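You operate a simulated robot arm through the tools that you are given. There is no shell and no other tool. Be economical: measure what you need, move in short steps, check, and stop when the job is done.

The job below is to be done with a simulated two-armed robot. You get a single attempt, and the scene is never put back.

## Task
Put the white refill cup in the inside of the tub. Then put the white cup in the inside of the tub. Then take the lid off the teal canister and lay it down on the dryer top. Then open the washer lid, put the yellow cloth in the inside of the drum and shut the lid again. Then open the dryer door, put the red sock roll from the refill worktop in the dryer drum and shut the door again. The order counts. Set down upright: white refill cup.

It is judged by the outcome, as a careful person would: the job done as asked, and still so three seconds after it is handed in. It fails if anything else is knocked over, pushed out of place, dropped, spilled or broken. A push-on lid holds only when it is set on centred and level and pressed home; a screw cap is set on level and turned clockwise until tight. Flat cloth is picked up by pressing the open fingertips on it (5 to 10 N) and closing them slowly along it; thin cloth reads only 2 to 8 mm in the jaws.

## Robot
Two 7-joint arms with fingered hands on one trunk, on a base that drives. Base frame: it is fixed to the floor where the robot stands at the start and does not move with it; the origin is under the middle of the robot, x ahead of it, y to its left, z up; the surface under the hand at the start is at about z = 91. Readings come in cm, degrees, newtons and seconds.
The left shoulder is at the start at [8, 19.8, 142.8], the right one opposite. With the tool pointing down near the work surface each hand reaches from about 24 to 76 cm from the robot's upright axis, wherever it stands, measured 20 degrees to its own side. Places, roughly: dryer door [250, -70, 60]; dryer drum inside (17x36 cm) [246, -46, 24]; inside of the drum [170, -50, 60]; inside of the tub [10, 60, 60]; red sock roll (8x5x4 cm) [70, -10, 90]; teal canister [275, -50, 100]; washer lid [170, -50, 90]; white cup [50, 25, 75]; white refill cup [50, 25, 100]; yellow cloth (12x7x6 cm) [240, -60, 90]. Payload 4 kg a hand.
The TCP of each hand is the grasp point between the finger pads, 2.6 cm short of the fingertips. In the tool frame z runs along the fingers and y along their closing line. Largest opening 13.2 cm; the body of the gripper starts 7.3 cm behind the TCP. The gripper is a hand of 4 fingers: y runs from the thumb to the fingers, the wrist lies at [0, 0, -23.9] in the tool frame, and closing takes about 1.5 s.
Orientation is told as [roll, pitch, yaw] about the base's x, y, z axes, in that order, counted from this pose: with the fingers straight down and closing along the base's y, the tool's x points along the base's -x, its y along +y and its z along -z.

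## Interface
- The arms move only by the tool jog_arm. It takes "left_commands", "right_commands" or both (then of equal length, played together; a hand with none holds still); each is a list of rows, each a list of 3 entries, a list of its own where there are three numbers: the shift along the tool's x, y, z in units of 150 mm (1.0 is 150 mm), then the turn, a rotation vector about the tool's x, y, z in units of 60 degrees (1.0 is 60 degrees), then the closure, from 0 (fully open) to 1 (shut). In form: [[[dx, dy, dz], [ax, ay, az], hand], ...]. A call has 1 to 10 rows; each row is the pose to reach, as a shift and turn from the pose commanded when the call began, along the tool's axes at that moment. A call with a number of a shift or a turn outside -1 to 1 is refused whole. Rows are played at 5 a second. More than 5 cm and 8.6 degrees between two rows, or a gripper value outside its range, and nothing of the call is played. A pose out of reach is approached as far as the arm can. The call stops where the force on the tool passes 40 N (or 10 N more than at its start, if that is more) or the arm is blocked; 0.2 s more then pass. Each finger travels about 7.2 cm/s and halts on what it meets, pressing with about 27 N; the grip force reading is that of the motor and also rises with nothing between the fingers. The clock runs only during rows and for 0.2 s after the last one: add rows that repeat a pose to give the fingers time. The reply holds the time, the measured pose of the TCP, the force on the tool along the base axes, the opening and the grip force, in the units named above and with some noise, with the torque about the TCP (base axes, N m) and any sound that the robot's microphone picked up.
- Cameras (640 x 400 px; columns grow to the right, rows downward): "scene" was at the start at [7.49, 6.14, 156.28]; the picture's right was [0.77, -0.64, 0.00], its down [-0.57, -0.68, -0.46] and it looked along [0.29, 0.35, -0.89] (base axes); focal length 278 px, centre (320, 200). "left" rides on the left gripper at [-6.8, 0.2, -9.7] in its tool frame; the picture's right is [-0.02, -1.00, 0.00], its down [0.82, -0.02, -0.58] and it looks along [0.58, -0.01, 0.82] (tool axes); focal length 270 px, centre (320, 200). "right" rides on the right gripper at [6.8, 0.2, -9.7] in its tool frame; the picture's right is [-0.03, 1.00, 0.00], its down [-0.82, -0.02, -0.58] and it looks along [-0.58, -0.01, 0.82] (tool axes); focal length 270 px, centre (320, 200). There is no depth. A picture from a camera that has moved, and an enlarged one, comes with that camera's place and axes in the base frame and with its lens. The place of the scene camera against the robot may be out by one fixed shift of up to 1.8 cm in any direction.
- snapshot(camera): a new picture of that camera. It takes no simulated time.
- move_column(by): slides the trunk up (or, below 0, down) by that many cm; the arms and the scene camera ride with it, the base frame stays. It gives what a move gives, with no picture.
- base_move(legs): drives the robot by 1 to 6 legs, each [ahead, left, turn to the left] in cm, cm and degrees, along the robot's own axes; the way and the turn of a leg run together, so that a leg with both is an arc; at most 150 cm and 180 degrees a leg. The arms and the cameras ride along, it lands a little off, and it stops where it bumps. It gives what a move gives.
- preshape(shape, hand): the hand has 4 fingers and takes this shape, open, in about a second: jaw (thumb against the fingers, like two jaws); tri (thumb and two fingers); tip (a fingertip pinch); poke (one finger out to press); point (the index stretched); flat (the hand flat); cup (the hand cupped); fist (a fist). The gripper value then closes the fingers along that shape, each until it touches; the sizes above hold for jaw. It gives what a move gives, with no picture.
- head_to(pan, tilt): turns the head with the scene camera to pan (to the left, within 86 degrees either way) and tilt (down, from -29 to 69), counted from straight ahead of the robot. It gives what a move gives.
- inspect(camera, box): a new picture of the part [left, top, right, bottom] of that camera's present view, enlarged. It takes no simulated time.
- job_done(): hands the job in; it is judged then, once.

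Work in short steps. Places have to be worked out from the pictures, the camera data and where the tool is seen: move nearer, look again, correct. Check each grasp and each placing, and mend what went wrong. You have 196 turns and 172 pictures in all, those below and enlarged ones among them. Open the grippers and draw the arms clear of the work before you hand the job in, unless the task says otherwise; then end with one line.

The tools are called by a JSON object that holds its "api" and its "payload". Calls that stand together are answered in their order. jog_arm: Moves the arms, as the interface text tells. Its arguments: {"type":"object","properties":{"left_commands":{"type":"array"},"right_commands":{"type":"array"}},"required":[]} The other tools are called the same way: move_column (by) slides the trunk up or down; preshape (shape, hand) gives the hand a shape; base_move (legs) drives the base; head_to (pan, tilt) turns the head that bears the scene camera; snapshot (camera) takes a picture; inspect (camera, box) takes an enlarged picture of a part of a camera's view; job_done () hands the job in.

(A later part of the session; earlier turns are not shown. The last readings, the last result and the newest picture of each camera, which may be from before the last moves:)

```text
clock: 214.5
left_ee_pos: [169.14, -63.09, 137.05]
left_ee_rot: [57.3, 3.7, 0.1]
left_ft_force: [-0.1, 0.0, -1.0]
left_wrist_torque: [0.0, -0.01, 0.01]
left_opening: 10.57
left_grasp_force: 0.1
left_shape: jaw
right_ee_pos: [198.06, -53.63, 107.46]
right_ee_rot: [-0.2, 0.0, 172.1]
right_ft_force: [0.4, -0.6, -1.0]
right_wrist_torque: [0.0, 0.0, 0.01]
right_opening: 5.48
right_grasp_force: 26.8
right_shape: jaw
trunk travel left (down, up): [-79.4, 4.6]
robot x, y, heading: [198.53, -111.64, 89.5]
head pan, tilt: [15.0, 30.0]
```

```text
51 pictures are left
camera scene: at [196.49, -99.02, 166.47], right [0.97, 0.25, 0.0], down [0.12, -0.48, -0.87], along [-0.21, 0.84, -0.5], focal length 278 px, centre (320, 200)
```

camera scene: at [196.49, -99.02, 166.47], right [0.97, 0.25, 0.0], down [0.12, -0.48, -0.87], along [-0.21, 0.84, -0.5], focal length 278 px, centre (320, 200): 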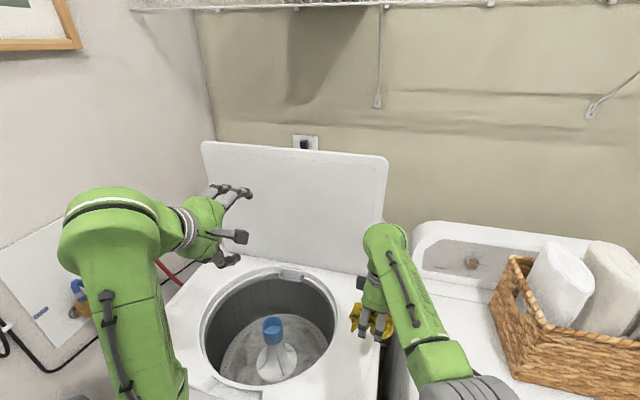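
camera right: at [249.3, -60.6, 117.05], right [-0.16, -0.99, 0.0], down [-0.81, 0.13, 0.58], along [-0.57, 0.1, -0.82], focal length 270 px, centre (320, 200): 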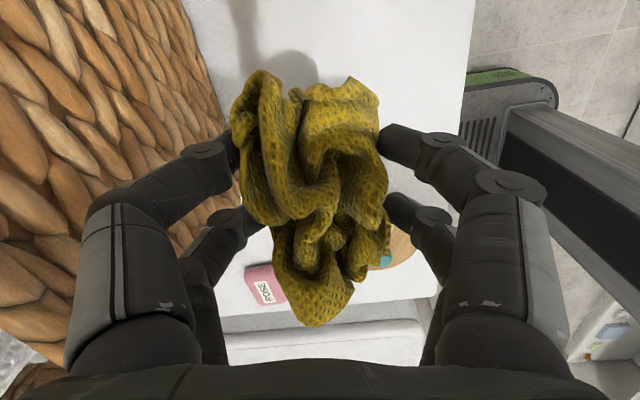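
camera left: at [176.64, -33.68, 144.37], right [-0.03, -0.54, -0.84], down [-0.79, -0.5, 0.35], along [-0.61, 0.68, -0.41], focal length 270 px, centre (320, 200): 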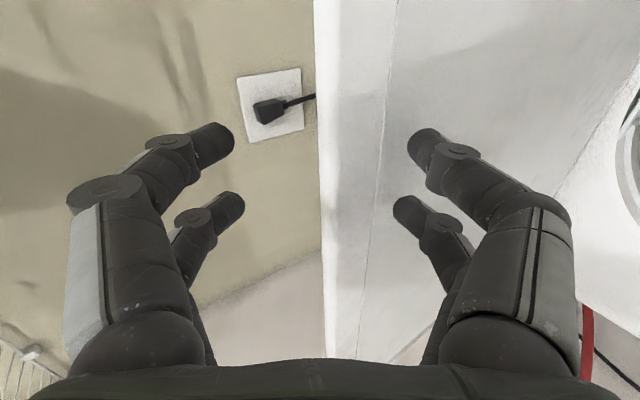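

{"api": "jog_arm", "payload": {"right_commands": [[[-0.3, 0, 0], [0, 0, 0], 1], [[-0.6, 0, 0], [0, 0, 0], 1], [[-0.9, 0, 0], [0, 0, 0], 1], [[-1, 0.1, 0], [0, 0, 0], 1]]}}

{"api": "snapshot", "payload": {"camera": "right"}}

```text
clock: 215.5
left_ee_pos: [169.1, -63.22, 137.16]
left_ee_rot: [57.3, 3.7, 0.2]
left_ft_force: [-0.7, -0.3, -0.6]
left_wrist_torque: [0.01, -0.03, 0.02]
left_opening: 10.55
left_grasp_force: 0.2
left_shape: jaw
right_ee_pos: [182.95, -53.1, 107.55]
right_ee_rot: [-0.3, 0.0, 172.1]
right_ft_force: [0.3, 0.8, -1.1]
right_wrist_torque: [0.01, 0.02, 0.04]
right_opening: 5.47
right_grasp_force: 26.9
right_shape: jaw
trunk travel left (down, up): [-79.4, 4.6]
robot x, y, heading: [198.11, -112.33, 89.4]
head pan, tilt: [15.0, 30.0]
```

```text
50 pictures are left
camera right: at [189.65, -54.04, 117.14], right [-0.16, -0.99, 0.0], down [-0.81, 0.13, 0.58], along [-0.57, 0.1, -0.82], focal length 270 px, centre (320, 200)
```

right: 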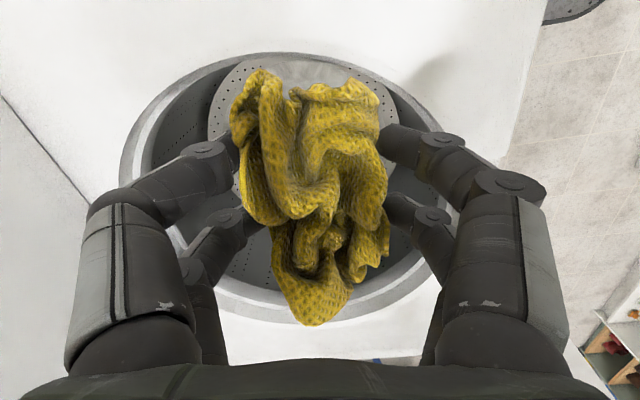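

The hand is a bit far right for the opening (x 147–186). Shift left 6 cm, then go down into the drum.

{"api": "jog_arm", "payload": {"right_commands": [[[-0.2, 0, 0], [0, 0, 0], 1], [[-0.42, 0.02, 0.1], [0, 0, 0], 1], [[-0.42, 0.02, 0.4], [0, 0, 0], 1], [[-0.42, 0.02, 0.7], [0, 0, 0], 1], [[-0.42, 0.02, 0.95], [0, 0, 0], 1]]}}

{"api": "snapshot", "payload": {"camera": "right"}}

{"api": "snapshot", "payload": {"camera": "scene"}}

```text
clock: 216.7
left_ee_pos: [168.98, -63.12, 137.06]
left_ee_rot: [57.3, 3.8, 0.0]
left_ft_force: [0.1, 0.6, -0.5]
left_wrist_torque: [0.0, 0.02, 0.02]
left_opening: 10.54
left_grasp_force: 0.1
left_shape: jaw
right_ee_pos: [179.78, -55.3, 96.15]
right_ee_rot: [-0.3, 0.0, 172.1]
right_ft_force: [-0.4, 0.6, -0.6]
right_wrist_torque: [-0.02, -0.02, 0.0]
right_opening: 5.47
right_grasp_force: 26.9
right_shape: jaw
right hand out of reach, approached as far as the arm can: row 2, 3, 4, 5
trunk travel left (down, up): [-79.4, 4.6]
robot x, y, heading: [198.36, -112.15, 89.4]
head pan, tilt: [15.0, 30.0]
```

```text
49 pictures are left
camera right: at [186.45, -56.31, 105.82], right [-0.16, -0.99, -0.01], down [-0.81, 0.13, 0.58], along [-0.57, 0.1, -0.82], focal length 270 px, centre (320, 200)
```

right: 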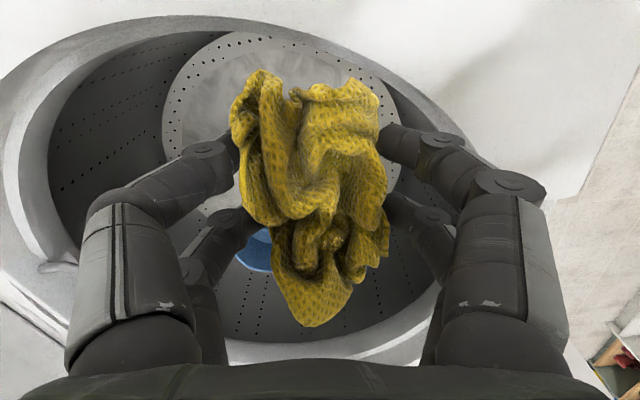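

```text
48 pictures are left
camera scene: at [196.41, -98.98, 166.48], right [0.97, 0.25, 0.0], down [0.12, -0.48, -0.87], along [-0.21, 0.84, -0.5], focal length 278 px, centre (320, 200)
```

scene: 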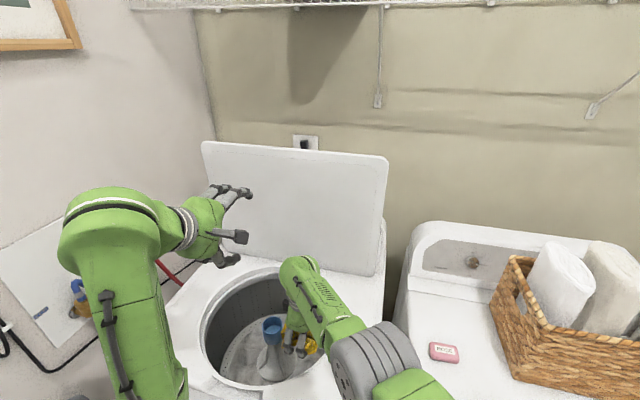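

Within the opening but close to its front-right; nudge the base (4 left, 2 ahead) and lower the trunk into the drum.

{"api": "base_move", "payload": {"legs": [[2, 4, 0]]}}

{"api": "move_column", "payload": {"by": -12}}

{"api": "snapshot", "payload": {"camera": "right"}}

```text
clock: 217.6
left_ee_pos: [166.35, -61.58, 137.49]
left_ee_rot: [57.6, 4.2, 0.1]
left_ft_force: [1.5, 0.3, -0.2]
left_wrist_torque: [0.02, 0.04, 0.1]
left_opening: 10.53
left_grasp_force: 0.1
left_shape: jaw
right_ee_pos: [176.67, -53.71, 96.55]
right_ee_rot: [-0.4, -0.5, 172.1]
right_ft_force: [-0.2, 0.3, -0.5]
right_wrist_torque: [0.01, 0.06, 0.0]
right_opening: 5.46
right_grasp_force: 26.9
right_shape: jaw
trunk travel left (down, up): [-79.4, 4.6]
robot x, y, heading: [194.47, -110.18, 89.4]
head pan, tilt: [15.0, 30.0]
```

```text
clock: 219.1
left_ee_pos: [165.11, -60.99, 125.11]
left_ee_rot: [57.4, 3.7, 0.0]
left_ft_force: [0.2, 0.7, 0.7]
left_wrist_torque: [0.02, 0.03, 0.01]
left_opening: 10.54
left_grasp_force: 0.1
left_shape: jaw
right_ee_pos: [176.01, -53.28, 84.28]
right_ee_rot: [-0.3, 0.0, 172.1]
right_ft_force: [0.1, -0.8, -0.6]
right_wrist_torque: [0.06, 0.03, 0.0]
right_opening: 5.45
right_grasp_force: 27.1
right_shape: jaw
trunk travel left (down, up): [-67.4, 16.6]
robot x, y, heading: [194.12, -109.95, 89.0]
head pan, tilt: [15.0, 30.0]
```

```text
47 pictures are left
camera right: at [182.65, -54.33, 93.8], right [-0.16, -0.99, 0.0], down [-0.81, 0.13, 0.58], along [-0.57, 0.1, -0.82], focal length 270 px, centre (320, 200)
```

right: 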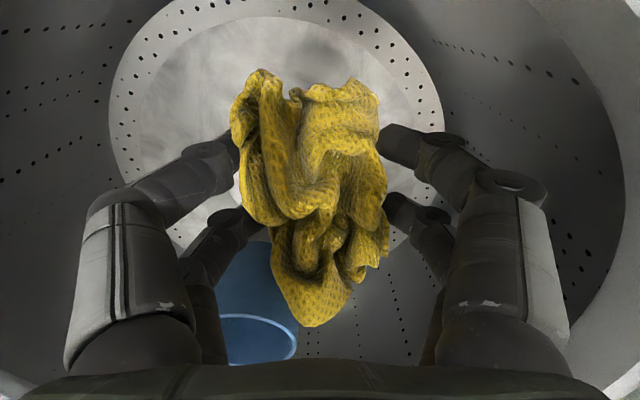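

Well inside. Lower 9 cm more, then release.

{"api": "move_column", "payload": {"by": -9}}

{"api": "jog_arm", "payload": {"right_commands": [[[0, 0, 0], [0, 0, 0], 0.6], [[0, 0, 0], [0, 0, 0], 0.4], [[0, 0, 0], [0, 0, 0], 0.35], [[0, 0, 0], [0, 0, 0], 0.35]]}}

{"api": "snapshot", "payload": {"camera": "right"}}

```text
clock: 220.3
left_ee_pos: [165.16, -61.03, 116.05]
left_ee_rot: [57.4, 3.7, 0.1]
left_ft_force: [-0.3, -0.2, 0.0]
left_wrist_torque: [-0.01, -0.02, 0.0]
left_opening: 10.59
left_grasp_force: 0.0
left_shape: jaw
right_ee_pos: [176.01, -53.42, 75.23]
right_ee_rot: [-0.1, 0.1, 172.0]
right_ft_force: [-1.0, 0.9, -0.9]
right_wrist_torque: [0.0, 0.0, 0.02]
right_opening: 5.46
right_grasp_force: 27.2
right_shape: jaw
trunk travel left (down, up): [-58.4, 25.6]
robot x, y, heading: [194.21, -110.03, 89.3]
head pan, tilt: [15.0, 30.0]
```

```text
clock: 221.3
left_ee_pos: [165.25, -61.04, 116.18]
left_ee_rot: [57.3, 3.6, 0.1]
left_ft_force: [1.0, -0.6, -0.2]
left_wrist_torque: [-0.02, 0.0, -0.02]
left_opening: 10.52
left_grasp_force: 0.1
left_shape: jaw
right_ee_pos: [175.92, -53.35, 75.2]
right_ee_rot: [-0.3, -0.1, 172.1]
right_ft_force: [0.0, -0.3, 0.1]
right_wrist_torque: [0.02, -0.02, -0.01]
right_opening: 8.54
right_grasp_force: 0.0
right_shape: jaw
trunk travel left (down, up): [-58.4, 25.6]
robot x, y, heading: [194.3, -109.93, 89.6]
head pan, tilt: [15.0, 30.0]
```

```text
46 pictures are left
camera right: at [182.64, -54.33, 84.79], right [-0.16, -0.99, 0.0], down [-0.81, 0.13, 0.58], along [-0.57, 0.1, -0.82], focal length 270 px, centre (320, 200)
```

right: 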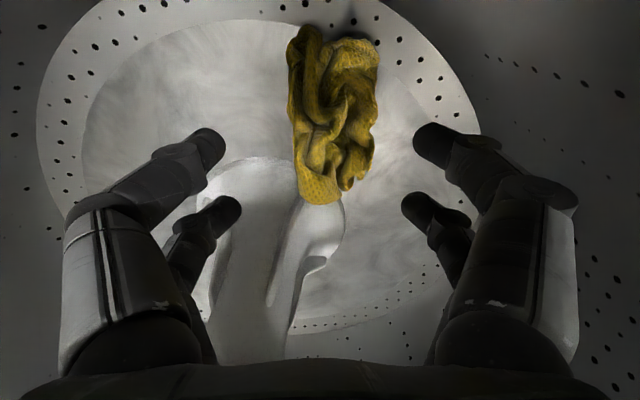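

The cloth lies in the drum. Raise straight out and take the right hand away to the right.

{"api": "move_column", "payload": {"by": 25}}

{"api": "jog_arm", "payload": {"right_commands": [[[0.3, 0.1, -0.2], [0, 0, 0], 0.3], [[0.6, 0.2, -0.3], [0, 0, 0], 0.2], [[0.9, 0.3, -0.3], [0, 0, 0], 0.1], [[1, 0.5, -0.3], [0, 0, 0], 0]]}}

{"api": "jog_arm", "payload": {"right_commands": [[[0.3, 0.05, 0], [0, 0, 0.1], 0], [[0.6, 0.1, 0], [0, 0, 0.2], 0], [[0.9, 0.15, 0], [0, 0, 0.3], 0], [[1, 0.2, 0], [0, 0, 0.4], 0]]}}

{"api": "snapshot", "payload": {"camera": "scene"}}

```text
clock: 223.9
left_ee_pos: [165.38, -61.11, 140.97]
left_ee_rot: [57.4, 3.8, 0.1]
left_ft_force: [0.3, 0.2, -0.4]
left_wrist_torque: [-0.02, -0.02, -0.03]
left_opening: 10.53
left_grasp_force: 0.0
left_shape: jaw
right_ee_pos: [176.04, -53.31, 100.14]
right_ee_rot: [-0.2, 0.0, 172.0]
right_ft_force: [-0.5, -0.6, 0.5]
right_wrist_torque: [0.0, 0.03, -0.01]
right_opening: 8.52
right_grasp_force: 0.1
right_shape: jaw
trunk travel left (down, up): [-83.4, 0.6]
robot x, y, heading: [194.3, -110.0, 89.4]
head pan, tilt: [15.0, 30.0]
```

```text
refused: row 1 steps farther than a row can; nothing moved
```

```text
clock: 224.9
left_ee_pos: [165.1, -61.13, 141.05]
left_ee_rot: [57.4, 3.7, 0.0]
left_ft_force: [0.1, 0.8, 0.3]
left_wrist_torque: [-0.02, 0.03, -0.01]
left_opening: 10.52
left_grasp_force: 0.1
left_shape: jaw
right_ee_pos: [184.87, -50.58, 97.45]
right_ee_rot: [-0.2, -0.1, 150.6]
right_ft_force: [-0.7, -0.4, -0.2]
right_wrist_torque: [0.03, 0.01, 0.01]
right_opening: 13.18
right_grasp_force: 0.1
right_shape: jaw
right hand out of reach, approached as far as the arm can: row 1, 2, 3, 4
trunk travel left (down, up): [-83.4, 0.6]
robot x, y, heading: [194.44, -110.03, 89.4]
head pan, tilt: [15.0, 30.0]
```

```text
45 pictures are left
camera scene: at [192.53, -97.04, 170.48], right [0.97, 0.25, 0.0], down [0.12, -0.48, -0.87], along [-0.21, 0.84, -0.5], focal length 278 px, centre (320, 200)
```

scene: 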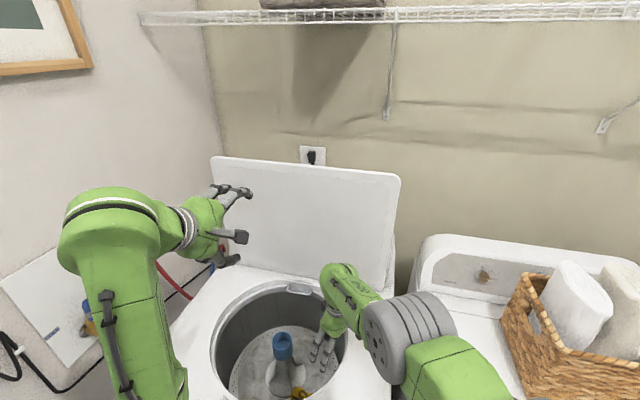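

{"api": "jog_arm", "payload": {"right_commands": [[[0.25, -0.06, -0.1], [0, 0, 0], 0], [[0.5, -0.12, -0.2], [0, 0, 0], 0], [[0.75, -0.2, -0.3], [0, 0, 0], 0], [[1, -0.26, -0.3], [0, 0, 0], 0]]}}

{"api": "jog_arm", "payload": {"right_commands": [[[0.3, -0.06, 0], [0, 0, 0.1], 0], [[0.6, -0.1, 0], [0, 0, 0.2], 0], [[0.9, -0.1, 0], [0, 0, 0.3], 0], [[1, -0.1, 0], [0, 0, 0.4], 0]]}}

```text
clock: 225.9
left_ee_pos: [165.34, -61.14, 141.12]
left_ee_rot: [57.4, 3.9, 0.0]
left_ft_force: [0.3, 0.7, -0.6]
left_wrist_torque: [-0.06, 0.02, 0.03]
left_opening: 10.56
left_grasp_force: 0.0
left_shape: jaw
right_ee_pos: [193.55, -46.0, 98.72]
right_ee_rot: [-0.1, 0.0, 148.0]
right_ft_force: [0.3, -0.3, -0.3]
right_wrist_torque: [0.0, -0.04, -0.05]
right_opening: 13.18
right_grasp_force: 0.1
right_shape: jaw
right hand out of reach, approached as far as the arm can: row 1, 2, 3, 4
trunk travel left (down, up): [-83.4, 0.6]
robot x, y, heading: [193.86, -110.11, 89.3]
head pan, tilt: [15.0, 30.0]
```

```text
clock: 226.9
left_ee_pos: [165.22, -61.26, 141.07]
left_ee_rot: [57.4, 3.6, 0.0]
left_ft_force: [0.0, 0.1, -0.6]
left_wrist_torque: [0.02, 0.0, -0.01]
left_opening: 10.54
left_grasp_force: 0.0
left_shape: jaw
right_ee_pos: [205.52, -44.17, 95.31]
right_ee_rot: [-0.1, -0.2, 125.6]
right_ft_force: [0.1, 0.6, -0.3]
right_wrist_torque: [0.02, 0.01, -0.02]
right_opening: 13.21
right_grasp_force: 0.0
right_shape: jaw
right hand out of reach, approached as far as the arm can: row 1, 2, 3, 4
trunk travel left (down, up): [-83.4, 0.6]
robot x, y, heading: [194.34, -110.44, 89.3]
head pan, tilt: [15.0, 30.0]
```

{"api": "jog_arm", "payload": {"right_commands": [[[0.15, 0.1, -0.2], [0, 0, 0], 0], [[0.35, 0.25, -0.35], [0, 0, 0], 0], [[0.58, 0.42, -0.4], [0, 0, 0], 0], [[0.81, 0.58, -0.4], [0, 0, 0], 0]]}}

{"api": "snapshot", "payload": {"camera": "scene"}}

```text
clock: 227.9
left_ee_pos: [165.15, -61.03, 141.14]
left_ee_rot: [57.3, 3.7, 0.0]
left_ft_force: [-0.7, -0.4, -0.5]
left_wrist_torque: [0.03, 0.0, 0.03]
left_opening: 10.53
left_grasp_force: 0.1
left_shape: jaw
right_ee_pos: [202.77, -44.1, 96.96]
right_ee_rot: [-0.1, -0.1, 124.0]
right_ft_force: [-0.7, 0.8, 0.1]
right_wrist_torque: [0.01, -0.01, 0.03]
right_opening: 13.2
right_grasp_force: 0.1
right_shape: jaw
right hand out of reach, approached as far as the arm can: row 1, 2, 3, 4
trunk travel left (down, up): [-83.4, 0.6]
robot x, y, heading: [194.46, -110.05, 89.1]
head pan, tilt: [15.0, 30.0]
```

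```text
44 pictures are left
camera scene: at [192.57, -96.97, 170.47], right [0.97, 0.25, 0.0], down [0.12, -0.48, -0.87], along [-0.21, 0.84, -0.5], focal length 278 px, centre (320, 200)
```

scene: 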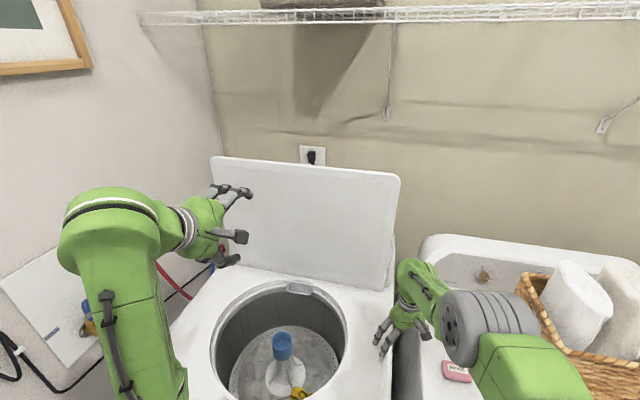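

The right arm is in an awkward, low-elbow posture near soap and basket. I back the base off straight and then re-fold it.

{"api": "base_move", "payload": {"legs": [[-22, 0, 0]]}}

{"api": "jog_arm", "payload": {"right_commands": [[[0.1, -0.1, -0.2], [0, 0, 0.1], 0], [[0.2, -0.2, -0.4], [0, 0, 0.2], 0], [[0.3, -0.3, -0.5], [0, 0, 0.3], 0], [[0.4, -0.5, -0.5], [0, 0, 0.4], 0], [[0.5, -0.7, -0.5], [0, 0, 0.5], 0]]}}

{"api": "snapshot", "payload": {"camera": "scene"}}

```text
clock: 229.6
left_ee_pos: [165.05, -82.67, 140.78]
left_ee_rot: [57.0, 3.7, -0.1]
left_ft_force: [-0.3, 1.0, 0.1]
left_wrist_torque: [-0.03, -0.01, 0.0]
left_opening: 10.52
left_grasp_force: 0.1
left_shape: jaw
right_ee_pos: [202.63, -65.91, 96.66]
right_ee_rot: [0.1, 0.1, 124.0]
right_ft_force: [-0.6, 0.4, -0.1]
right_wrist_torque: [-0.03, 0.01, 0.01]
right_opening: 13.19
right_grasp_force: 0.0
right_shape: jaw
trunk travel left (down, up): [-83.4, 0.6]
robot x, y, heading: [194.64, -132.44, 89.2]
head pan, tilt: [15.0, 30.0]
```

```text
clock: 230.8
left_ee_pos: [165.16, -83.34, 141.07]
left_ee_rot: [57.3, 3.8, -0.1]
left_ft_force: [0.4, 0.1, 0.8]
left_wrist_torque: [-0.01, -0.01, 0.02]
left_opening: 10.55
left_grasp_force: 0.0
left_shape: jaw
right_ee_pos: [215.61, -63.19, 103.64]
right_ee_rot: [0.1, 0.0, 93.9]
right_ft_force: [-0.5, 0.4, 0.5]
right_wrist_torque: [0.03, 0.0, -0.04]
right_opening: 13.17
right_grasp_force: 0.0
right_shape: jaw
right hand out of reach, approached as far as the arm can: row 1, 2, 3, 4, 5
trunk travel left (down, up): [-83.4, 0.6]
robot x, y, heading: [194.28, -131.99, 89.2]
head pan, tilt: [15.0, 30.0]
```

```text
43 pictures are left
camera scene: at [192.55, -119.3, 170.48], right [0.97, 0.25, 0.0], down [0.12, -0.48, -0.87], along [-0.21, 0.84, -0.5], focal length 278 px, centre (320, 200)
```

scene: 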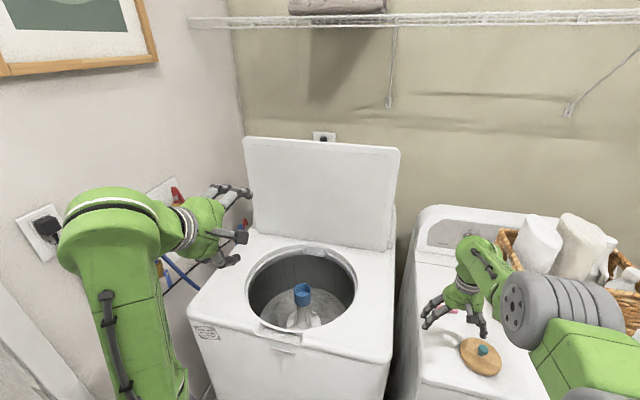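

Pull the right hand back further off the dryer.

{"api": "jog_arm", "payload": {"right_commands": [[[0.25, 0, 0], [0, 0, 0], 0], [[0.5, 0, 0], [0, 0, 0], 0], [[0.75, 0, 0], [0, 0, 0], 0], [[1, 0, 0], [0, 0, 0], 0]]}}

{"api": "jog_arm", "payload": {"right_commands": [[[0.25, 0, 0], [0, 0, 0], 0], [[0.5, 0, 0], [0, 0, 0], 0], [[0.6, -0.1, 0], [0, 0, 0], 0]]}}

```text
clock: 231.8
left_ee_pos: [165.03, -83.25, 141.13]
left_ee_rot: [57.3, 3.7, 0.0]
left_ft_force: [1.0, 0.7, -0.3]
left_wrist_torque: [-0.01, -0.01, 0.0]
left_opening: 10.53
left_grasp_force: 0.0
left_shape: jaw
right_ee_pos: [217.07, -64.01, 100.78]
right_ee_rot: [0.0, -0.1, 93.9]
right_ft_force: [0.4, 0.1, -0.2]
right_wrist_torque: [-0.02, 0.01, -0.03]
right_opening: 13.2
right_grasp_force: 0.1
right_shape: jaw
right hand out of reach, approached as far as the arm can: row 1, 2, 3, 4
trunk travel left (down, up): [-83.4, 0.6]
robot x, y, heading: [193.88, -132.66, 89.3]
head pan, tilt: [15.0, 30.0]
```

```text
clock: 232.6
left_ee_pos: [165.11, -83.31, 141.12]
left_ee_rot: [57.3, 3.6, -0.2]
left_ft_force: [-0.6, 0.3, 0.0]
left_wrist_torque: [0.01, -0.01, -0.03]
left_opening: 10.54
left_grasp_force: 0.1
left_shape: jaw
right_ee_pos: [219.03, -64.92, 98.43]
right_ee_rot: [0.0, -0.1, 94.0]
right_ft_force: [0.7, 0.4, 0.5]
right_wrist_torque: [-0.02, -0.01, 0.04]
right_opening: 13.2
right_grasp_force: 0.1
right_shape: jaw
right hand out of reach, approached as far as the arm can: row 1, 2, 3
trunk travel left (down, up): [-83.4, 0.6]
robot x, y, heading: [194.19, -132.63, 89.5]
head pan, tilt: [15.0, 30.0]
```

The arm can't fold from this posture and drifts toward the lid. I try moving it right-and-up instead, small step.

{"api": "jog_arm", "payload": {"right_commands": [[[-0.1, 0, -0.2], [0, 0, 0], 0], [[-0.2, 0, -0.4], [0, 0, 0], 0]]}}

{"api": "head_to", "payload": {"pan": -35, "tilt": 45}}

{"api": "snapshot", "payload": {"camera": "scene"}}

```text
clock: 233.2
left_ee_pos: [164.89, -83.36, 141.02]
left_ee_rot: [57.3, 3.6, -0.1]
left_ft_force: [0.0, -0.9, -0.1]
left_wrist_torque: [0.01, -0.02, -0.02]
left_opening: 10.54
left_grasp_force: 0.1
left_shape: jaw
right_ee_pos: [218.71, -62.09, 104.65]
right_ee_rot: [-0.2, -0.1, 94.1]
right_ft_force: [0.7, 0.3, 0.3]
right_wrist_torque: [-0.03, -0.02, 0.02]
right_opening: 13.2
right_grasp_force: 0.0
right_shape: jaw
trunk travel left (down, up): [-83.4, 0.6]
robot x, y, heading: [194.01, -132.29, 89.4]
head pan, tilt: [15.0, 30.0]
```

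```text
clock: 234.4
left_ee_pos: [164.99, -83.28, 141.07]
left_ee_rot: [57.3, 3.7, -0.1]
left_ft_force: [-0.2, -0.2, 0.2]
left_wrist_torque: [0.0, 0.04, -0.02]
left_opening: 10.55
left_grasp_force: 0.1
left_shape: jaw
right_ee_pos: [218.78, -62.13, 104.53]
right_ee_rot: [0.0, -0.1, 94.0]
right_ft_force: [-0.7, 0.4, -1.6]
right_wrist_torque: [0.0, -0.05, -0.01]
right_opening: 13.22
right_grasp_force: 0.0
right_shape: jaw
trunk travel left (down, up): [-83.4, 0.6]
robot x, y, heading: [194.13, -132.5, 89.2]
head pan, tilt: [-35.0, 45.0]
```

```text
42 pictures are left
camera scene: at [199.24, -121.46, 168.22], right [0.81, -0.58, 0.0], down [-0.41, -0.57, -0.71], along [0.41, 0.57, -0.71], focal length 278 px, centre (320, 200)
```

scene: 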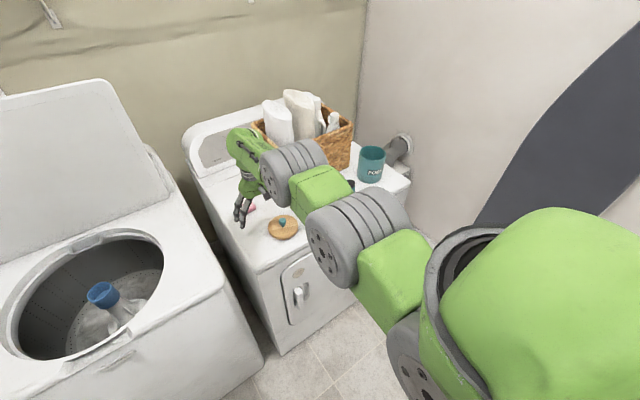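

Upward motion works. I swing the hand to the right, in front of the basket, to unfold the arm into its usual posture.

{"api": "jog_arm", "payload": {"right_commands": [[[0.05, -0.25, -0.05], [0, 0, 0], 0], [[0.1, -0.5, -0.1], [0, 0, 0], 0], [[0.2, -0.75, -0.1], [0, 0, 0], 0], [[0.3, -1, -0.1], [0, 0, 0], 0]]}}

{"api": "jog_arm", "payload": {"right_commands": [[[0.2, -0.05, 0], [0, 0, 0], 0], [[0.4, -0.1, 0], [0, 0, 0], 0], [[0.6, -0.1, 0], [0, 0, 0], 0], [[0.8, -0.1, 0], [0, 0, 0], 0]]}}

{"api": "snapshot", "payload": {"camera": "scene"}}

```text
clock: 235.4
left_ee_pos: [165.1, -83.38, 141.12]
left_ee_rot: [57.5, 3.8, -0.1]
left_ft_force: [0.3, -0.2, -0.6]
left_wrist_torque: [-0.01, 0.01, 0.01]
left_opening: 10.51
left_grasp_force: 0.1
left_shape: jaw
right_ee_pos: [233.99, -65.85, 106.27]
right_ee_rot: [0.0, -0.2, 94.1]
right_ft_force: [0.6, -0.6, -0.3]
right_wrist_torque: [0.04, 0.02, 0.0]
right_opening: 13.19
right_grasp_force: 0.1
right_shape: jaw
trunk travel left (down, up): [-83.4, 0.6]
robot x, y, heading: [194.28, -132.75, 89.5]
head pan, tilt: [-35.0, 45.0]
```

```text
clock: 236.4
left_ee_pos: [164.97, -83.29, 141.12]
left_ee_rot: [57.3, 3.7, 0.0]
left_ft_force: [0.6, 0.0, -0.1]
left_wrist_torque: [0.0, 0.02, 0.02]
left_opening: 10.55
left_grasp_force: 0.1
left_shape: jaw
right_ee_pos: [239.05, -68.44, 104.64]
right_ee_rot: [0.0, 0.0, 94.0]
right_ft_force: [-1.3, 0.4, 0.0]
right_wrist_torque: [0.01, 0.01, -0.01]
right_opening: 13.19
right_grasp_force: 0.2
right_shape: jaw
right hand out of reach, approached as far as the arm can: row 1, 2, 3, 4
trunk travel left (down, up): [-83.4, 0.6]
robot x, y, heading: [194.37, -132.54, 89.4]
head pan, tilt: [-35.0, 45.0]
```

```text
41 pictures are left
camera scene: at [199.25, -121.44, 168.21], right [0.81, -0.58, 0.0], down [-0.41, -0.57, -0.71], along [0.41, 0.57, -0.71], focal length 278 px, centre (320, 200)
```

scene: 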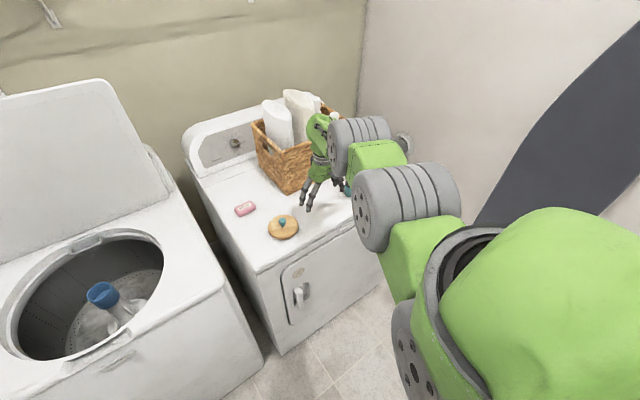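

I back the base a little and turn the hand's yaw the other way to let the elbow come in.

{"api": "base_move", "payload": {"legs": [[-10, 0, 0]]}}

{"api": "jog_arm", "payload": {"right_commands": [[[0, 0, 0], [0, 0, 0.14], 0], [[0, 0, 0], [0, 0, 0.28], 0], [[0, 0, 0], [0, 0, 0.42], 0], [[0, 0, 0], [0, 0, 0.56], 0], [[0, 0, 0], [0, 0, 0.7], 0]]}}

{"api": "jog_arm", "payload": {"right_commands": [[[0.15, 0.1, -0.05], [0, 0, 0], 0], [[0.3, 0.25, -0.1], [0, 0, 0], 0], [[0.5, 0.4, -0.1], [0, 0, 0], 0]]}}

{"api": "snapshot", "payload": {"camera": "scene"}}

```text
clock: 237.6
left_ee_pos: [164.87, -91.98, 140.58]
left_ee_rot: [56.6, 3.7, -0.3]
left_ft_force: [0.7, 0.0, -0.5]
left_wrist_torque: [-0.01, 0.05, -0.02]
left_opening: 10.53
left_grasp_force: 0.1
left_shape: jaw
right_ee_pos: [238.81, -77.4, 103.95]
right_ee_rot: [0.1, 0.4, 93.9]
right_ft_force: [-0.4, 0.2, -1.2]
right_wrist_torque: [-0.03, -0.01, 0.05]
right_opening: 13.21
right_grasp_force: 0.0
right_shape: jaw
trunk travel left (down, up): [-83.4, 0.6]
robot x, y, heading: [193.94, -142.48, 89.1]
head pan, tilt: [-35.0, 45.0]
```

```text
clock: 238.8
left_ee_pos: [164.9, -93.17, 140.98]
left_ee_rot: [57.3, 3.7, -0.2]
left_ft_force: [-0.7, -0.4, 0.2]
left_wrist_torque: [-0.03, 0.0, -0.03]
left_opening: 10.53
left_grasp_force: 0.0
left_shape: jaw
right_ee_pos: [238.78, -78.3, 104.75]
right_ee_rot: [0.0, 0.0, 51.8]
right_ft_force: [0.0, 0.4, -0.4]
right_wrist_torque: [-0.01, 0.0, -0.01]
right_opening: 13.19
right_grasp_force: 0.0
right_shape: jaw
trunk travel left (down, up): [-83.4, 0.6]
robot x, y, heading: [193.87, -142.05, 89.0]
head pan, tilt: [-35.0, 45.0]
```

```text
clock: 239.6
left_ee_pos: [164.76, -93.13, 140.97]
left_ee_rot: [57.3, 3.6, -0.2]
left_ft_force: [0.1, 0.5, -0.5]
left_wrist_torque: [0.01, 0.03, -0.03]
left_opening: 10.53
left_grasp_force: 0.0
left_shape: jaw
right_ee_pos: [231.56, -75.45, 104.96]
right_ee_rot: [-0.2, 0.2, 51.9]
right_ft_force: [-0.2, 1.0, 0.2]
right_wrist_torque: [-0.01, -0.04, 0.01]
right_opening: 13.19
right_grasp_force: 0.0
right_shape: jaw
right hand out of reach, approached as far as the arm can: row 1, 2, 3
trunk travel left (down, up): [-83.4, 0.6]
robot x, y, heading: [194.11, -142.26, 89.0]
head pan, tilt: [-35.0, 45.0]
```

```text
40 pictures are left
camera scene: at [198.98, -131.21, 168.21], right [0.81, -0.59, 0.0], down [-0.41, -0.57, -0.71], along [0.41, 0.57, -0.71], focal length 278 px, centre (320, 200)
```

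scene: 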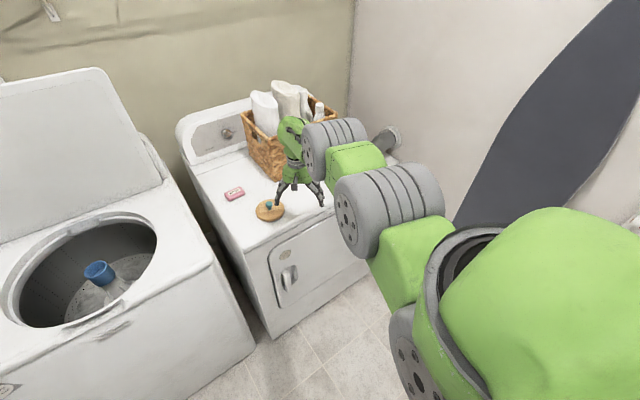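

The arm is stretched near-straight. I pitch the hand forward, which brings the wrist back and bends the elbow.

{"api": "jog_arm", "payload": {"right_commands": [[[0, 0, 0], [0, -0.14, 0], 0], [[0, 0, 0], [0, -0.28, 0], 0], [[0, 0, 0], [0, -0.42, 0], 0], [[0, 0, 0], [0, -0.56, 0], 0], [[0, 0, 0], [0, -0.7, 0], 0], [[0, 0, 0], [0, -0.84, 0], 0], [[0, 0, 0], [0, -0.98, 0], 0]]}}

{"api": "snapshot", "payload": {"camera": "scene"}}

```text
clock: 241.2
left_ee_pos: [164.89, -93.19, 141.1]
left_ee_rot: [57.3, 3.7, -0.1]
left_ft_force: [-0.1, 0.0, 1.1]
left_wrist_torque: [0.02, 0.0, 0.01]
left_opening: 10.54
left_grasp_force: 0.1
left_shape: jaw
right_ee_pos: [233.56, -63.83, 100.25]
right_ee_rot: [0.0, -47.9, 51.8]
right_ft_force: [0.3, 1.2, -0.1]
right_wrist_torque: [0.04, 0.0, -0.01]
right_opening: 13.21
right_grasp_force: 0.0
right_shape: jaw
right hand out of reach, approached as far as the arm can: row 1, 2, 3, 4, 5, 6, 7
trunk travel left (down, up): [-83.4, 0.6]
robot x, y, heading: [193.93, -142.35, 89.0]
head pan, tilt: [-35.0, 45.0]
```

```text
39 pictures are left
camera scene: at [199.13, -131.34, 168.22], right [0.81, -0.59, 0.0], down [-0.41, -0.57, -0.71], along [0.41, 0.57, -0.71], focal length 278 px, centre (320, 200)
```

scene: 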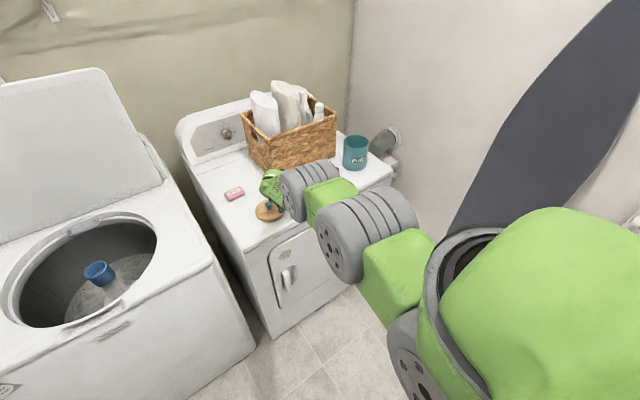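

{"api": "jog_arm", "payload": {"right_commands": [[[0.07, -0.09, -0.23], [0, 0, 0], 0], [[0.15, -0.18, -0.46], [0, 0, 0], 0], [[0.22, -0.27, -0.7], [0, 0, 0], 0], [[0.3, -0.36, -0.93], [0, 0, 0], 0]]}}

```text
clock: 242.2
left_ee_pos: [164.76, -93.15, 141.03]
left_ee_rot: [57.3, 3.7, -0.1]
left_ft_force: [-0.1, -0.3, 0.4]
left_wrist_torque: [0.02, -0.03, -0.01]
left_opening: 10.55
left_grasp_force: 0.1
left_shape: jaw
right_ee_pos: [232.45, -63.72, 100.19]
right_ee_rot: [0.0, -47.8, 51.9]
right_ft_force: [0.5, 0.5, 0.4]
right_wrist_torque: [-0.02, -0.02, 0.04]
right_opening: 13.24
right_grasp_force: 0.2
right_shape: jaw
right hand out of reach, approached as far as the arm can: row 1, 2, 3, 4
trunk travel left (down, up): [-83.4, 0.6]
robot x, y, heading: [193.97, -142.16, 89.3]
head pan, tilt: [-35.0, 45.0]
```

It stays limited, so I accept this posture but place the right hand where it's harmless: vertical again, around x 212 and high, before driving forward to close the lid.

{"api": "jog_arm", "payload": {"right_commands": [[[0, 0, 0], [0, 0.14, 0], 0], [[0, 0, 0], [0, 0.28, 0], 0], [[0, 0, 0], [0, 0.42, 0], 0], [[0, 0, 0], [0, 0.56, 0], 0], [[0, 0, 0], [0, 0.7, 0], 0], [[0, 0, 0], [0, 0.8, 0], 0]]}}

{"api": "jog_arm", "payload": {"right_commands": [[[0, 0.1, -0.1], [0, 0, -0.14], 0], [[0, 0.2, -0.2], [0, 0, -0.28], 0], [[0, 0.35, -0.3], [0, 0, -0.42], 0], [[0, 0.5, -0.3], [0, 0, -0.56], 0], [[0, 0.65, -0.3], [0, 0, -0.7], 0]]}}

```text
clock: 243.6
left_ee_pos: [164.88, -93.31, 140.98]
left_ee_rot: [57.4, 3.7, -0.1]
left_ft_force: [-0.1, 0.4, 0.1]
left_wrist_torque: [0.02, -0.01, 0.04]
left_opening: 10.58
left_grasp_force: 0.0
left_shape: jaw
right_ee_pos: [231.71, -73.41, 103.61]
right_ee_rot: [0.1, -3.0, 51.6]
right_ft_force: [0.3, -0.2, 0.6]
right_wrist_torque: [0.02, -0.05, 0.01]
right_opening: 13.2
right_grasp_force: 0.1
right_shape: jaw
right hand out of reach, approached as far as the arm can: row 2, 3, 4, 5, 6
trunk travel left (down, up): [-83.4, 0.6]
robot x, y, heading: [193.84, -142.09, 88.9]
head pan, tilt: [-35.0, 45.0]
```

```text
clock: 244.8
left_ee_pos: [164.71, -93.06, 141.04]
left_ee_rot: [57.3, 3.8, 0.0]
left_ft_force: [-1.0, -0.2, -0.4]
left_wrist_torque: [0.03, 0.01, 0.0]
left_opening: 10.52
left_grasp_force: 0.0
left_shape: jaw
right_ee_pos: [224.01, -70.97, 108.66]
right_ee_rot: [-2.0, -2.2, 93.7]
right_ft_force: [-0.8, -0.6, -0.7]
right_wrist_torque: [0.03, 0.0, 0.01]
right_opening: 13.21
right_grasp_force: 0.1
right_shape: jaw
right hand out of reach, approached as far as the arm can: row 3, 4, 5
trunk travel left (down, up): [-83.4, 0.6]
robot x, y, heading: [194.13, -141.78, 89.1]
head pan, tilt: [-35.0, 45.0]
```

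{"api": "jog_arm", "payload": {"right_commands": [[[0, 0.25, 0], [0, 0, 0], 0], [[0, 0.5, 0], [0, 0, 0], 0], [[0, 0.8, 0], [0, 0, 0], 0]]}}

{"api": "base_move", "payload": {"legs": [[30, 0, 0]]}}

{"api": "head_to", "payload": {"pan": 5, "tilt": 40}}

{"api": "snapshot", "payload": {"camera": "scene"}}

```text
clock: 245.6
left_ee_pos: [164.85, -93.08, 140.87]
left_ee_rot: [57.3, 3.6, -0.1]
left_ft_force: [0.3, 0.4, 0.5]
left_wrist_torque: [-0.01, -0.02, 0.02]
left_opening: 10.55
left_grasp_force: 0.0
left_shape: jaw
right_ee_pos: [211.65, -71.41, 108.31]
right_ee_rot: [-2.1, -2.2, 93.6]
right_ft_force: [0.1, 1.4, -0.7]
right_wrist_torque: [0.01, -0.02, -0.02]
right_opening: 13.16
right_grasp_force: 0.0
right_shape: jaw
trunk travel left (down, up): [-83.4, 0.6]
robot x, y, heading: [193.85, -142.31, 89.1]
head pan, tilt: [-35.0, 45.0]
```

```text
clock: 247.6
left_ee_pos: [165.7, -63.53, 141.21]
left_ee_rot: [57.5, 3.7, -0.3]
left_ft_force: [1.1, -0.3, 0.1]
left_wrist_torque: [0.01, 0.0, -0.01]
left_opening: 10.55
left_grasp_force: 0.0
left_shape: jaw
right_ee_pos: [212.63, -41.88, 108.62]
right_ee_rot: [-2.1, -2.5, 93.3]
right_ft_force: [-0.1, -1.1, 0.8]
right_wrist_torque: [0.08, -0.03, 0.08]
right_opening: 13.22
right_grasp_force: 0.0
right_shape: jaw
trunk travel left (down, up): [-83.4, 0.6]
robot x, y, heading: [194.68, -112.31, 89.0]
head pan, tilt: [-35.0, 45.0]
```

```text
clock: 248.7
left_ee_pos: [165.59, -62.95, 140.98]
left_ee_rot: [57.2, 3.6, -0.4]
left_ft_force: [0.8, 0.0, 0.7]
left_wrist_torque: [0.0, -0.03, -0.04]
left_opening: 10.53
left_grasp_force: 0.1
left_shape: jaw
right_ee_pos: [212.76, -41.54, 108.27]
right_ee_rot: [-1.8, -2.2, 93.2]
right_ft_force: [1.0, 0.8, -0.5]
right_wrist_torque: [0.02, -0.03, -0.02]
right_opening: 13.19
right_grasp_force: 0.0
right_shape: jaw
trunk travel left (down, up): [-83.4, 0.6]
robot x, y, heading: [194.38, -112.0, 89.0]
head pan, tilt: [5.0, 40.0]
```

```text
38 pictures are left
camera scene: at [194.35, -99.45, 168.93], right [1.0, 0.07, 0.0], down [0.04, -0.64, -0.77], along [-0.05, 0.76, -0.64], focal length 278 px, centre (320, 200)
```

scene: 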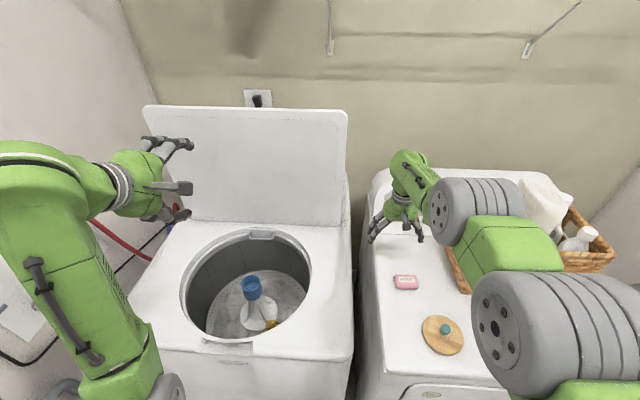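

All clear. Bring the left hand to before the lid's top edge, as it was on withdrawing.

{"api": "jog_arm", "payload": {"left_commands": [[[-0.07, 0.2, 0.2], [0, 0, 0], 0.2], [[-0.13, 0.42, 0.4], [0, 0, 0], 0.2], [[-0.2, 0.63, 0.6], [0, 0, 0], 0.2], [[-0.27, 0.84, 0.8], [0, 0, 0], 0.2]]}}

{"api": "jog_arm", "payload": {"left_commands": [[[0, 0.2, 0.2], [0, 0, 0], 0.2], [[0, 0.41, 0.38], [0, 0, 0], 0.2]]}}

{"api": "snapshot", "payload": {"camera": "left"}}

```text
clock: 249.7
left_ee_pos: [170.06, -46.46, 145.0]
left_ee_rot: [57.2, 3.7, -0.4]
left_ft_force: [0.3, -0.3, -0.4]
left_wrist_torque: [-0.02, 0.01, 0.02]
left_opening: 10.55
left_grasp_force: 0.0
left_shape: jaw
right_ee_pos: [212.68, -41.47, 108.12]
right_ee_rot: [-1.9, -2.3, 93.3]
right_ft_force: [-0.4, 0.8, -0.3]
right_wrist_torque: [-0.03, -0.02, -0.03]
right_opening: 13.17
right_grasp_force: 0.0
right_shape: jaw
trunk travel left (down, up): [-83.4, 0.6]
robot x, y, heading: [194.47, -112.4, 88.6]
head pan, tilt: [5.0, 40.0]
```

```text
clock: 250.3
left_ee_pos: [170.12, -37.67, 146.69]
left_ee_rot: [57.1, 3.7, -0.4]
left_ft_force: [0.3, 0.0, -0.4]
left_wrist_torque: [0.02, -0.02, 0.0]
left_opening: 10.53
left_grasp_force: 0.1
left_shape: jaw
right_ee_pos: [212.66, -41.29, 107.93]
right_ee_rot: [-1.9, -2.1, 93.3]
right_ft_force: [-0.4, 0.4, -0.1]
right_wrist_torque: [0.01, 0.03, 0.0]
right_opening: 13.19
right_grasp_force: 0.0
right_shape: jaw
trunk travel left (down, up): [-83.4, 0.6]
robot x, y, heading: [194.16, -112.31, 88.9]
head pan, tilt: [5.0, 40.0]
```

```text
37 pictures are left
camera left: at [177.11, -45.74, 151.7], right [-0.03, -0.54, -0.84], down [-0.8, -0.49, 0.35], along [-0.6, 0.68, -0.42], focal length 270 px, centre (320, 200)
```

left: 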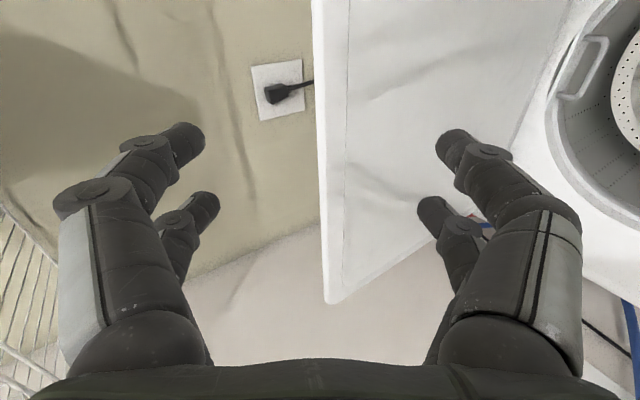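

Lid edge is between the digits. Advance 14 cm along the hand axis and close.

{"api": "jog_arm", "payload": {"left_commands": [[[0, 0, 0.25], [0, 0, 0], 0.25], [[0, 0, 0.5], [0, 0, 0], 0.3], [[0, 0, 0.75], [0, 0, 0], 0.3], [[0, 0, 0.93], [0, 0, 0], 0.3], [[0, 0, 0.93], [0, 0, 0], 0.5], [[0, 0, 0.93], [0, 0, 0], 0.7], [[0, 0, 0.93], [0, 0, 0], 0.8], [[0, 0, 0.93], [0, 0, 0], 0.8]]}}

{"api": "snapshot", "payload": {"camera": "left"}}

```text
clock: 252.1
left_ee_pos: [169.9, -26.94, 139.67]
left_ee_rot: [57.3, 3.7, -0.5]
left_ft_force: [-0.5, -8.0, 0.2]
left_wrist_torque: [-0.58, -0.12, 0.23]
left_opening: 1.08
left_grasp_force: 26.8
left_shape: jaw
right_ee_pos: [212.67, -41.9, 108.51]
right_ee_rot: [-1.8, -2.3, 93.2]
right_ft_force: [-0.3, 0.5, 0.2]
right_wrist_torque: [0.0, -0.01, 0.0]
right_opening: 13.18
right_grasp_force: 0.1
right_shape: jaw
trunk travel left (down, up): [-83.4, 0.6]
robot x, y, heading: [194.65, -112.19, 88.8]
head pan, tilt: [5.0, 40.0]
```

```text
36 pictures are left
camera left: at [176.87, -34.85, 144.66], right [-0.03, -0.54, -0.84], down [-0.8, -0.49, 0.35], along [-0.6, 0.68, -0.41], focal length 270 px, centre (320, 200)
```

left: 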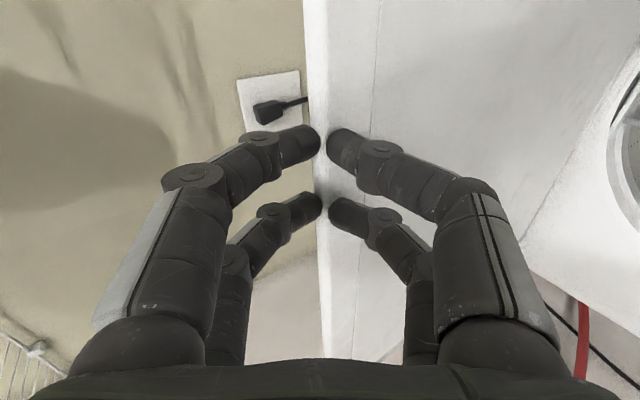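

The pinch is only on the lid's corner; open, go 2 cm deeper and close again.

{"api": "jog_arm", "payload": {"left_commands": [[[0, 0, 0], [0, 0, 0], 0.5], [[0, 0, 0], [0, 0, 0], 0.35], [[0, 0.03, 0.08], [0, 0, 0], 0.35], [[0, 0.05, 0.14], [0, 0, 0], 0.35], [[0, 0.05, 0.14], [0, 0, 0], 0.55], [[0, 0.05, 0.14], [0, 0, 0], 0.75], [[0, 0.05, 0.14], [0, 0, 0], 0.8]]}}

```text
clock: 253.7
left_ee_pos: [169.8, -24.6, 139.15]
left_ee_rot: [57.4, 3.8, -0.5]
left_ft_force: [1.6, -11.9, 1.9]
left_wrist_torque: [-1.01, -0.03, 0.09]
left_opening: 5.12
left_grasp_force: 7.4
left_shape: jaw
right_ee_pos: [212.61, -41.75, 108.55]
right_ee_rot: [-1.9, -2.5, 93.4]
right_ft_force: [0.1, 0.0, 0.5]
right_wrist_torque: [0.02, 0.0, -0.01]
right_opening: 13.21
right_grasp_force: 0.0
right_shape: jaw
trunk travel left (down, up): [-83.4, 0.6]
robot x, y, heading: [194.2, -112.64, 89.2]
head pan, tilt: [5.0, 40.0]
```

{"api": "jog_arm", "payload": {"left_commands": [[[0, 0, 0], [0, 0, 0], 0.8], [[0, 0, 0], [0, 0, 0], 0.8]]}}

{"api": "base_move", "payload": {"legs": [[-5, 0, 0]]}}

{"api": "base_move", "payload": {"legs": [[-5, 0, 0]]}}

{"api": "snapshot", "payload": {"camera": "left"}}

```text
clock: 254.3
left_ee_pos: [169.77, -24.54, 139.17]
left_ee_rot: [57.2, 3.7, -0.4]
left_ft_force: [2.4, -15.6, -2.3]
left_wrist_torque: [-2.37, -0.07, 0.29]
left_opening: 4.94
left_grasp_force: 27.0
left_shape: jaw
right_ee_pos: [212.75, -41.95, 108.37]
right_ee_rot: [-1.9, -2.4, 93.3]
right_ft_force: [0.7, 0.3, -0.5]
right_wrist_torque: [-0.01, 0.0, -0.03]
right_opening: 13.19
right_grasp_force: 0.1
right_shape: jaw
trunk travel left (down, up): [-83.4, 0.6]
robot x, y, heading: [194.53, -112.68, 89.0]
head pan, tilt: [5.0, 40.0]
```

```text
clock: 255.2
left_ee_pos: [169.74, -27.85, 138.87]
left_ee_rot: [57.3, 3.9, -0.5]
left_ft_force: [-1.8, -0.9, 6.9]
left_wrist_torque: [-1.8, 0.17, 0.45]
left_opening: 3.91
left_grasp_force: 26.8
left_shape: jaw
right_ee_pos: [212.66, -45.58, 107.59]
right_ee_rot: [-1.8, -1.7, 93.2]
right_ft_force: [0.0, 0.5, -1.1]
right_wrist_torque: [-0.08, -0.02, 0.02]
right_opening: 13.2
right_grasp_force: 0.1
right_shape: jaw
trunk travel left (down, up): [-83.4, 0.6]
robot x, y, heading: [194.31, -117.0, 89.0]
head pan, tilt: [5.0, 40.0]
```

```text
clock: 256.3
left_ee_pos: [169.73, -34.33, 138.07]
left_ee_rot: [56.3, 3.6, -0.6]
left_ft_force: [1.7, 0.2, -2.2]
left_wrist_torque: [-0.77, -0.03, 0.2]
left_opening: 3.96
left_grasp_force: 26.6
left_shape: jaw
right_ee_pos: [212.56, -51.75, 108.31]
right_ee_rot: [-2.1, -2.1, 93.3]
right_ft_force: [-0.5, 0.6, -0.1]
right_wrist_torque: [-0.01, 0.03, -0.01]
right_opening: 13.2
right_grasp_force: 0.1
right_shape: jaw
trunk travel left (down, up): [-83.4, 0.6]
robot x, y, heading: [194.3, -122.37, 88.9]
head pan, tilt: [5.0, 40.0]
stopped in leg 1: the force on the tool passed its limit at 42 N (the readings are from after the stop); the commanded pose is now the measured one
```

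```text
35 pictures are left
camera left: at [176.8, -42.28, 143.18], right [-0.03, -0.55, -0.83], down [-0.8, -0.48, 0.36], along [-0.6, 0.68, -0.43], focal length 270 px, centre (320, 200)
```

left: 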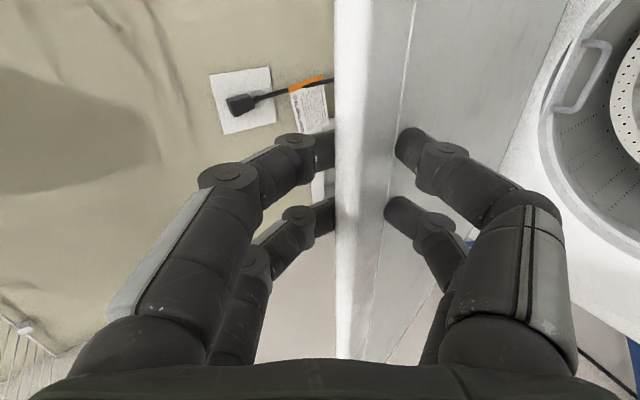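

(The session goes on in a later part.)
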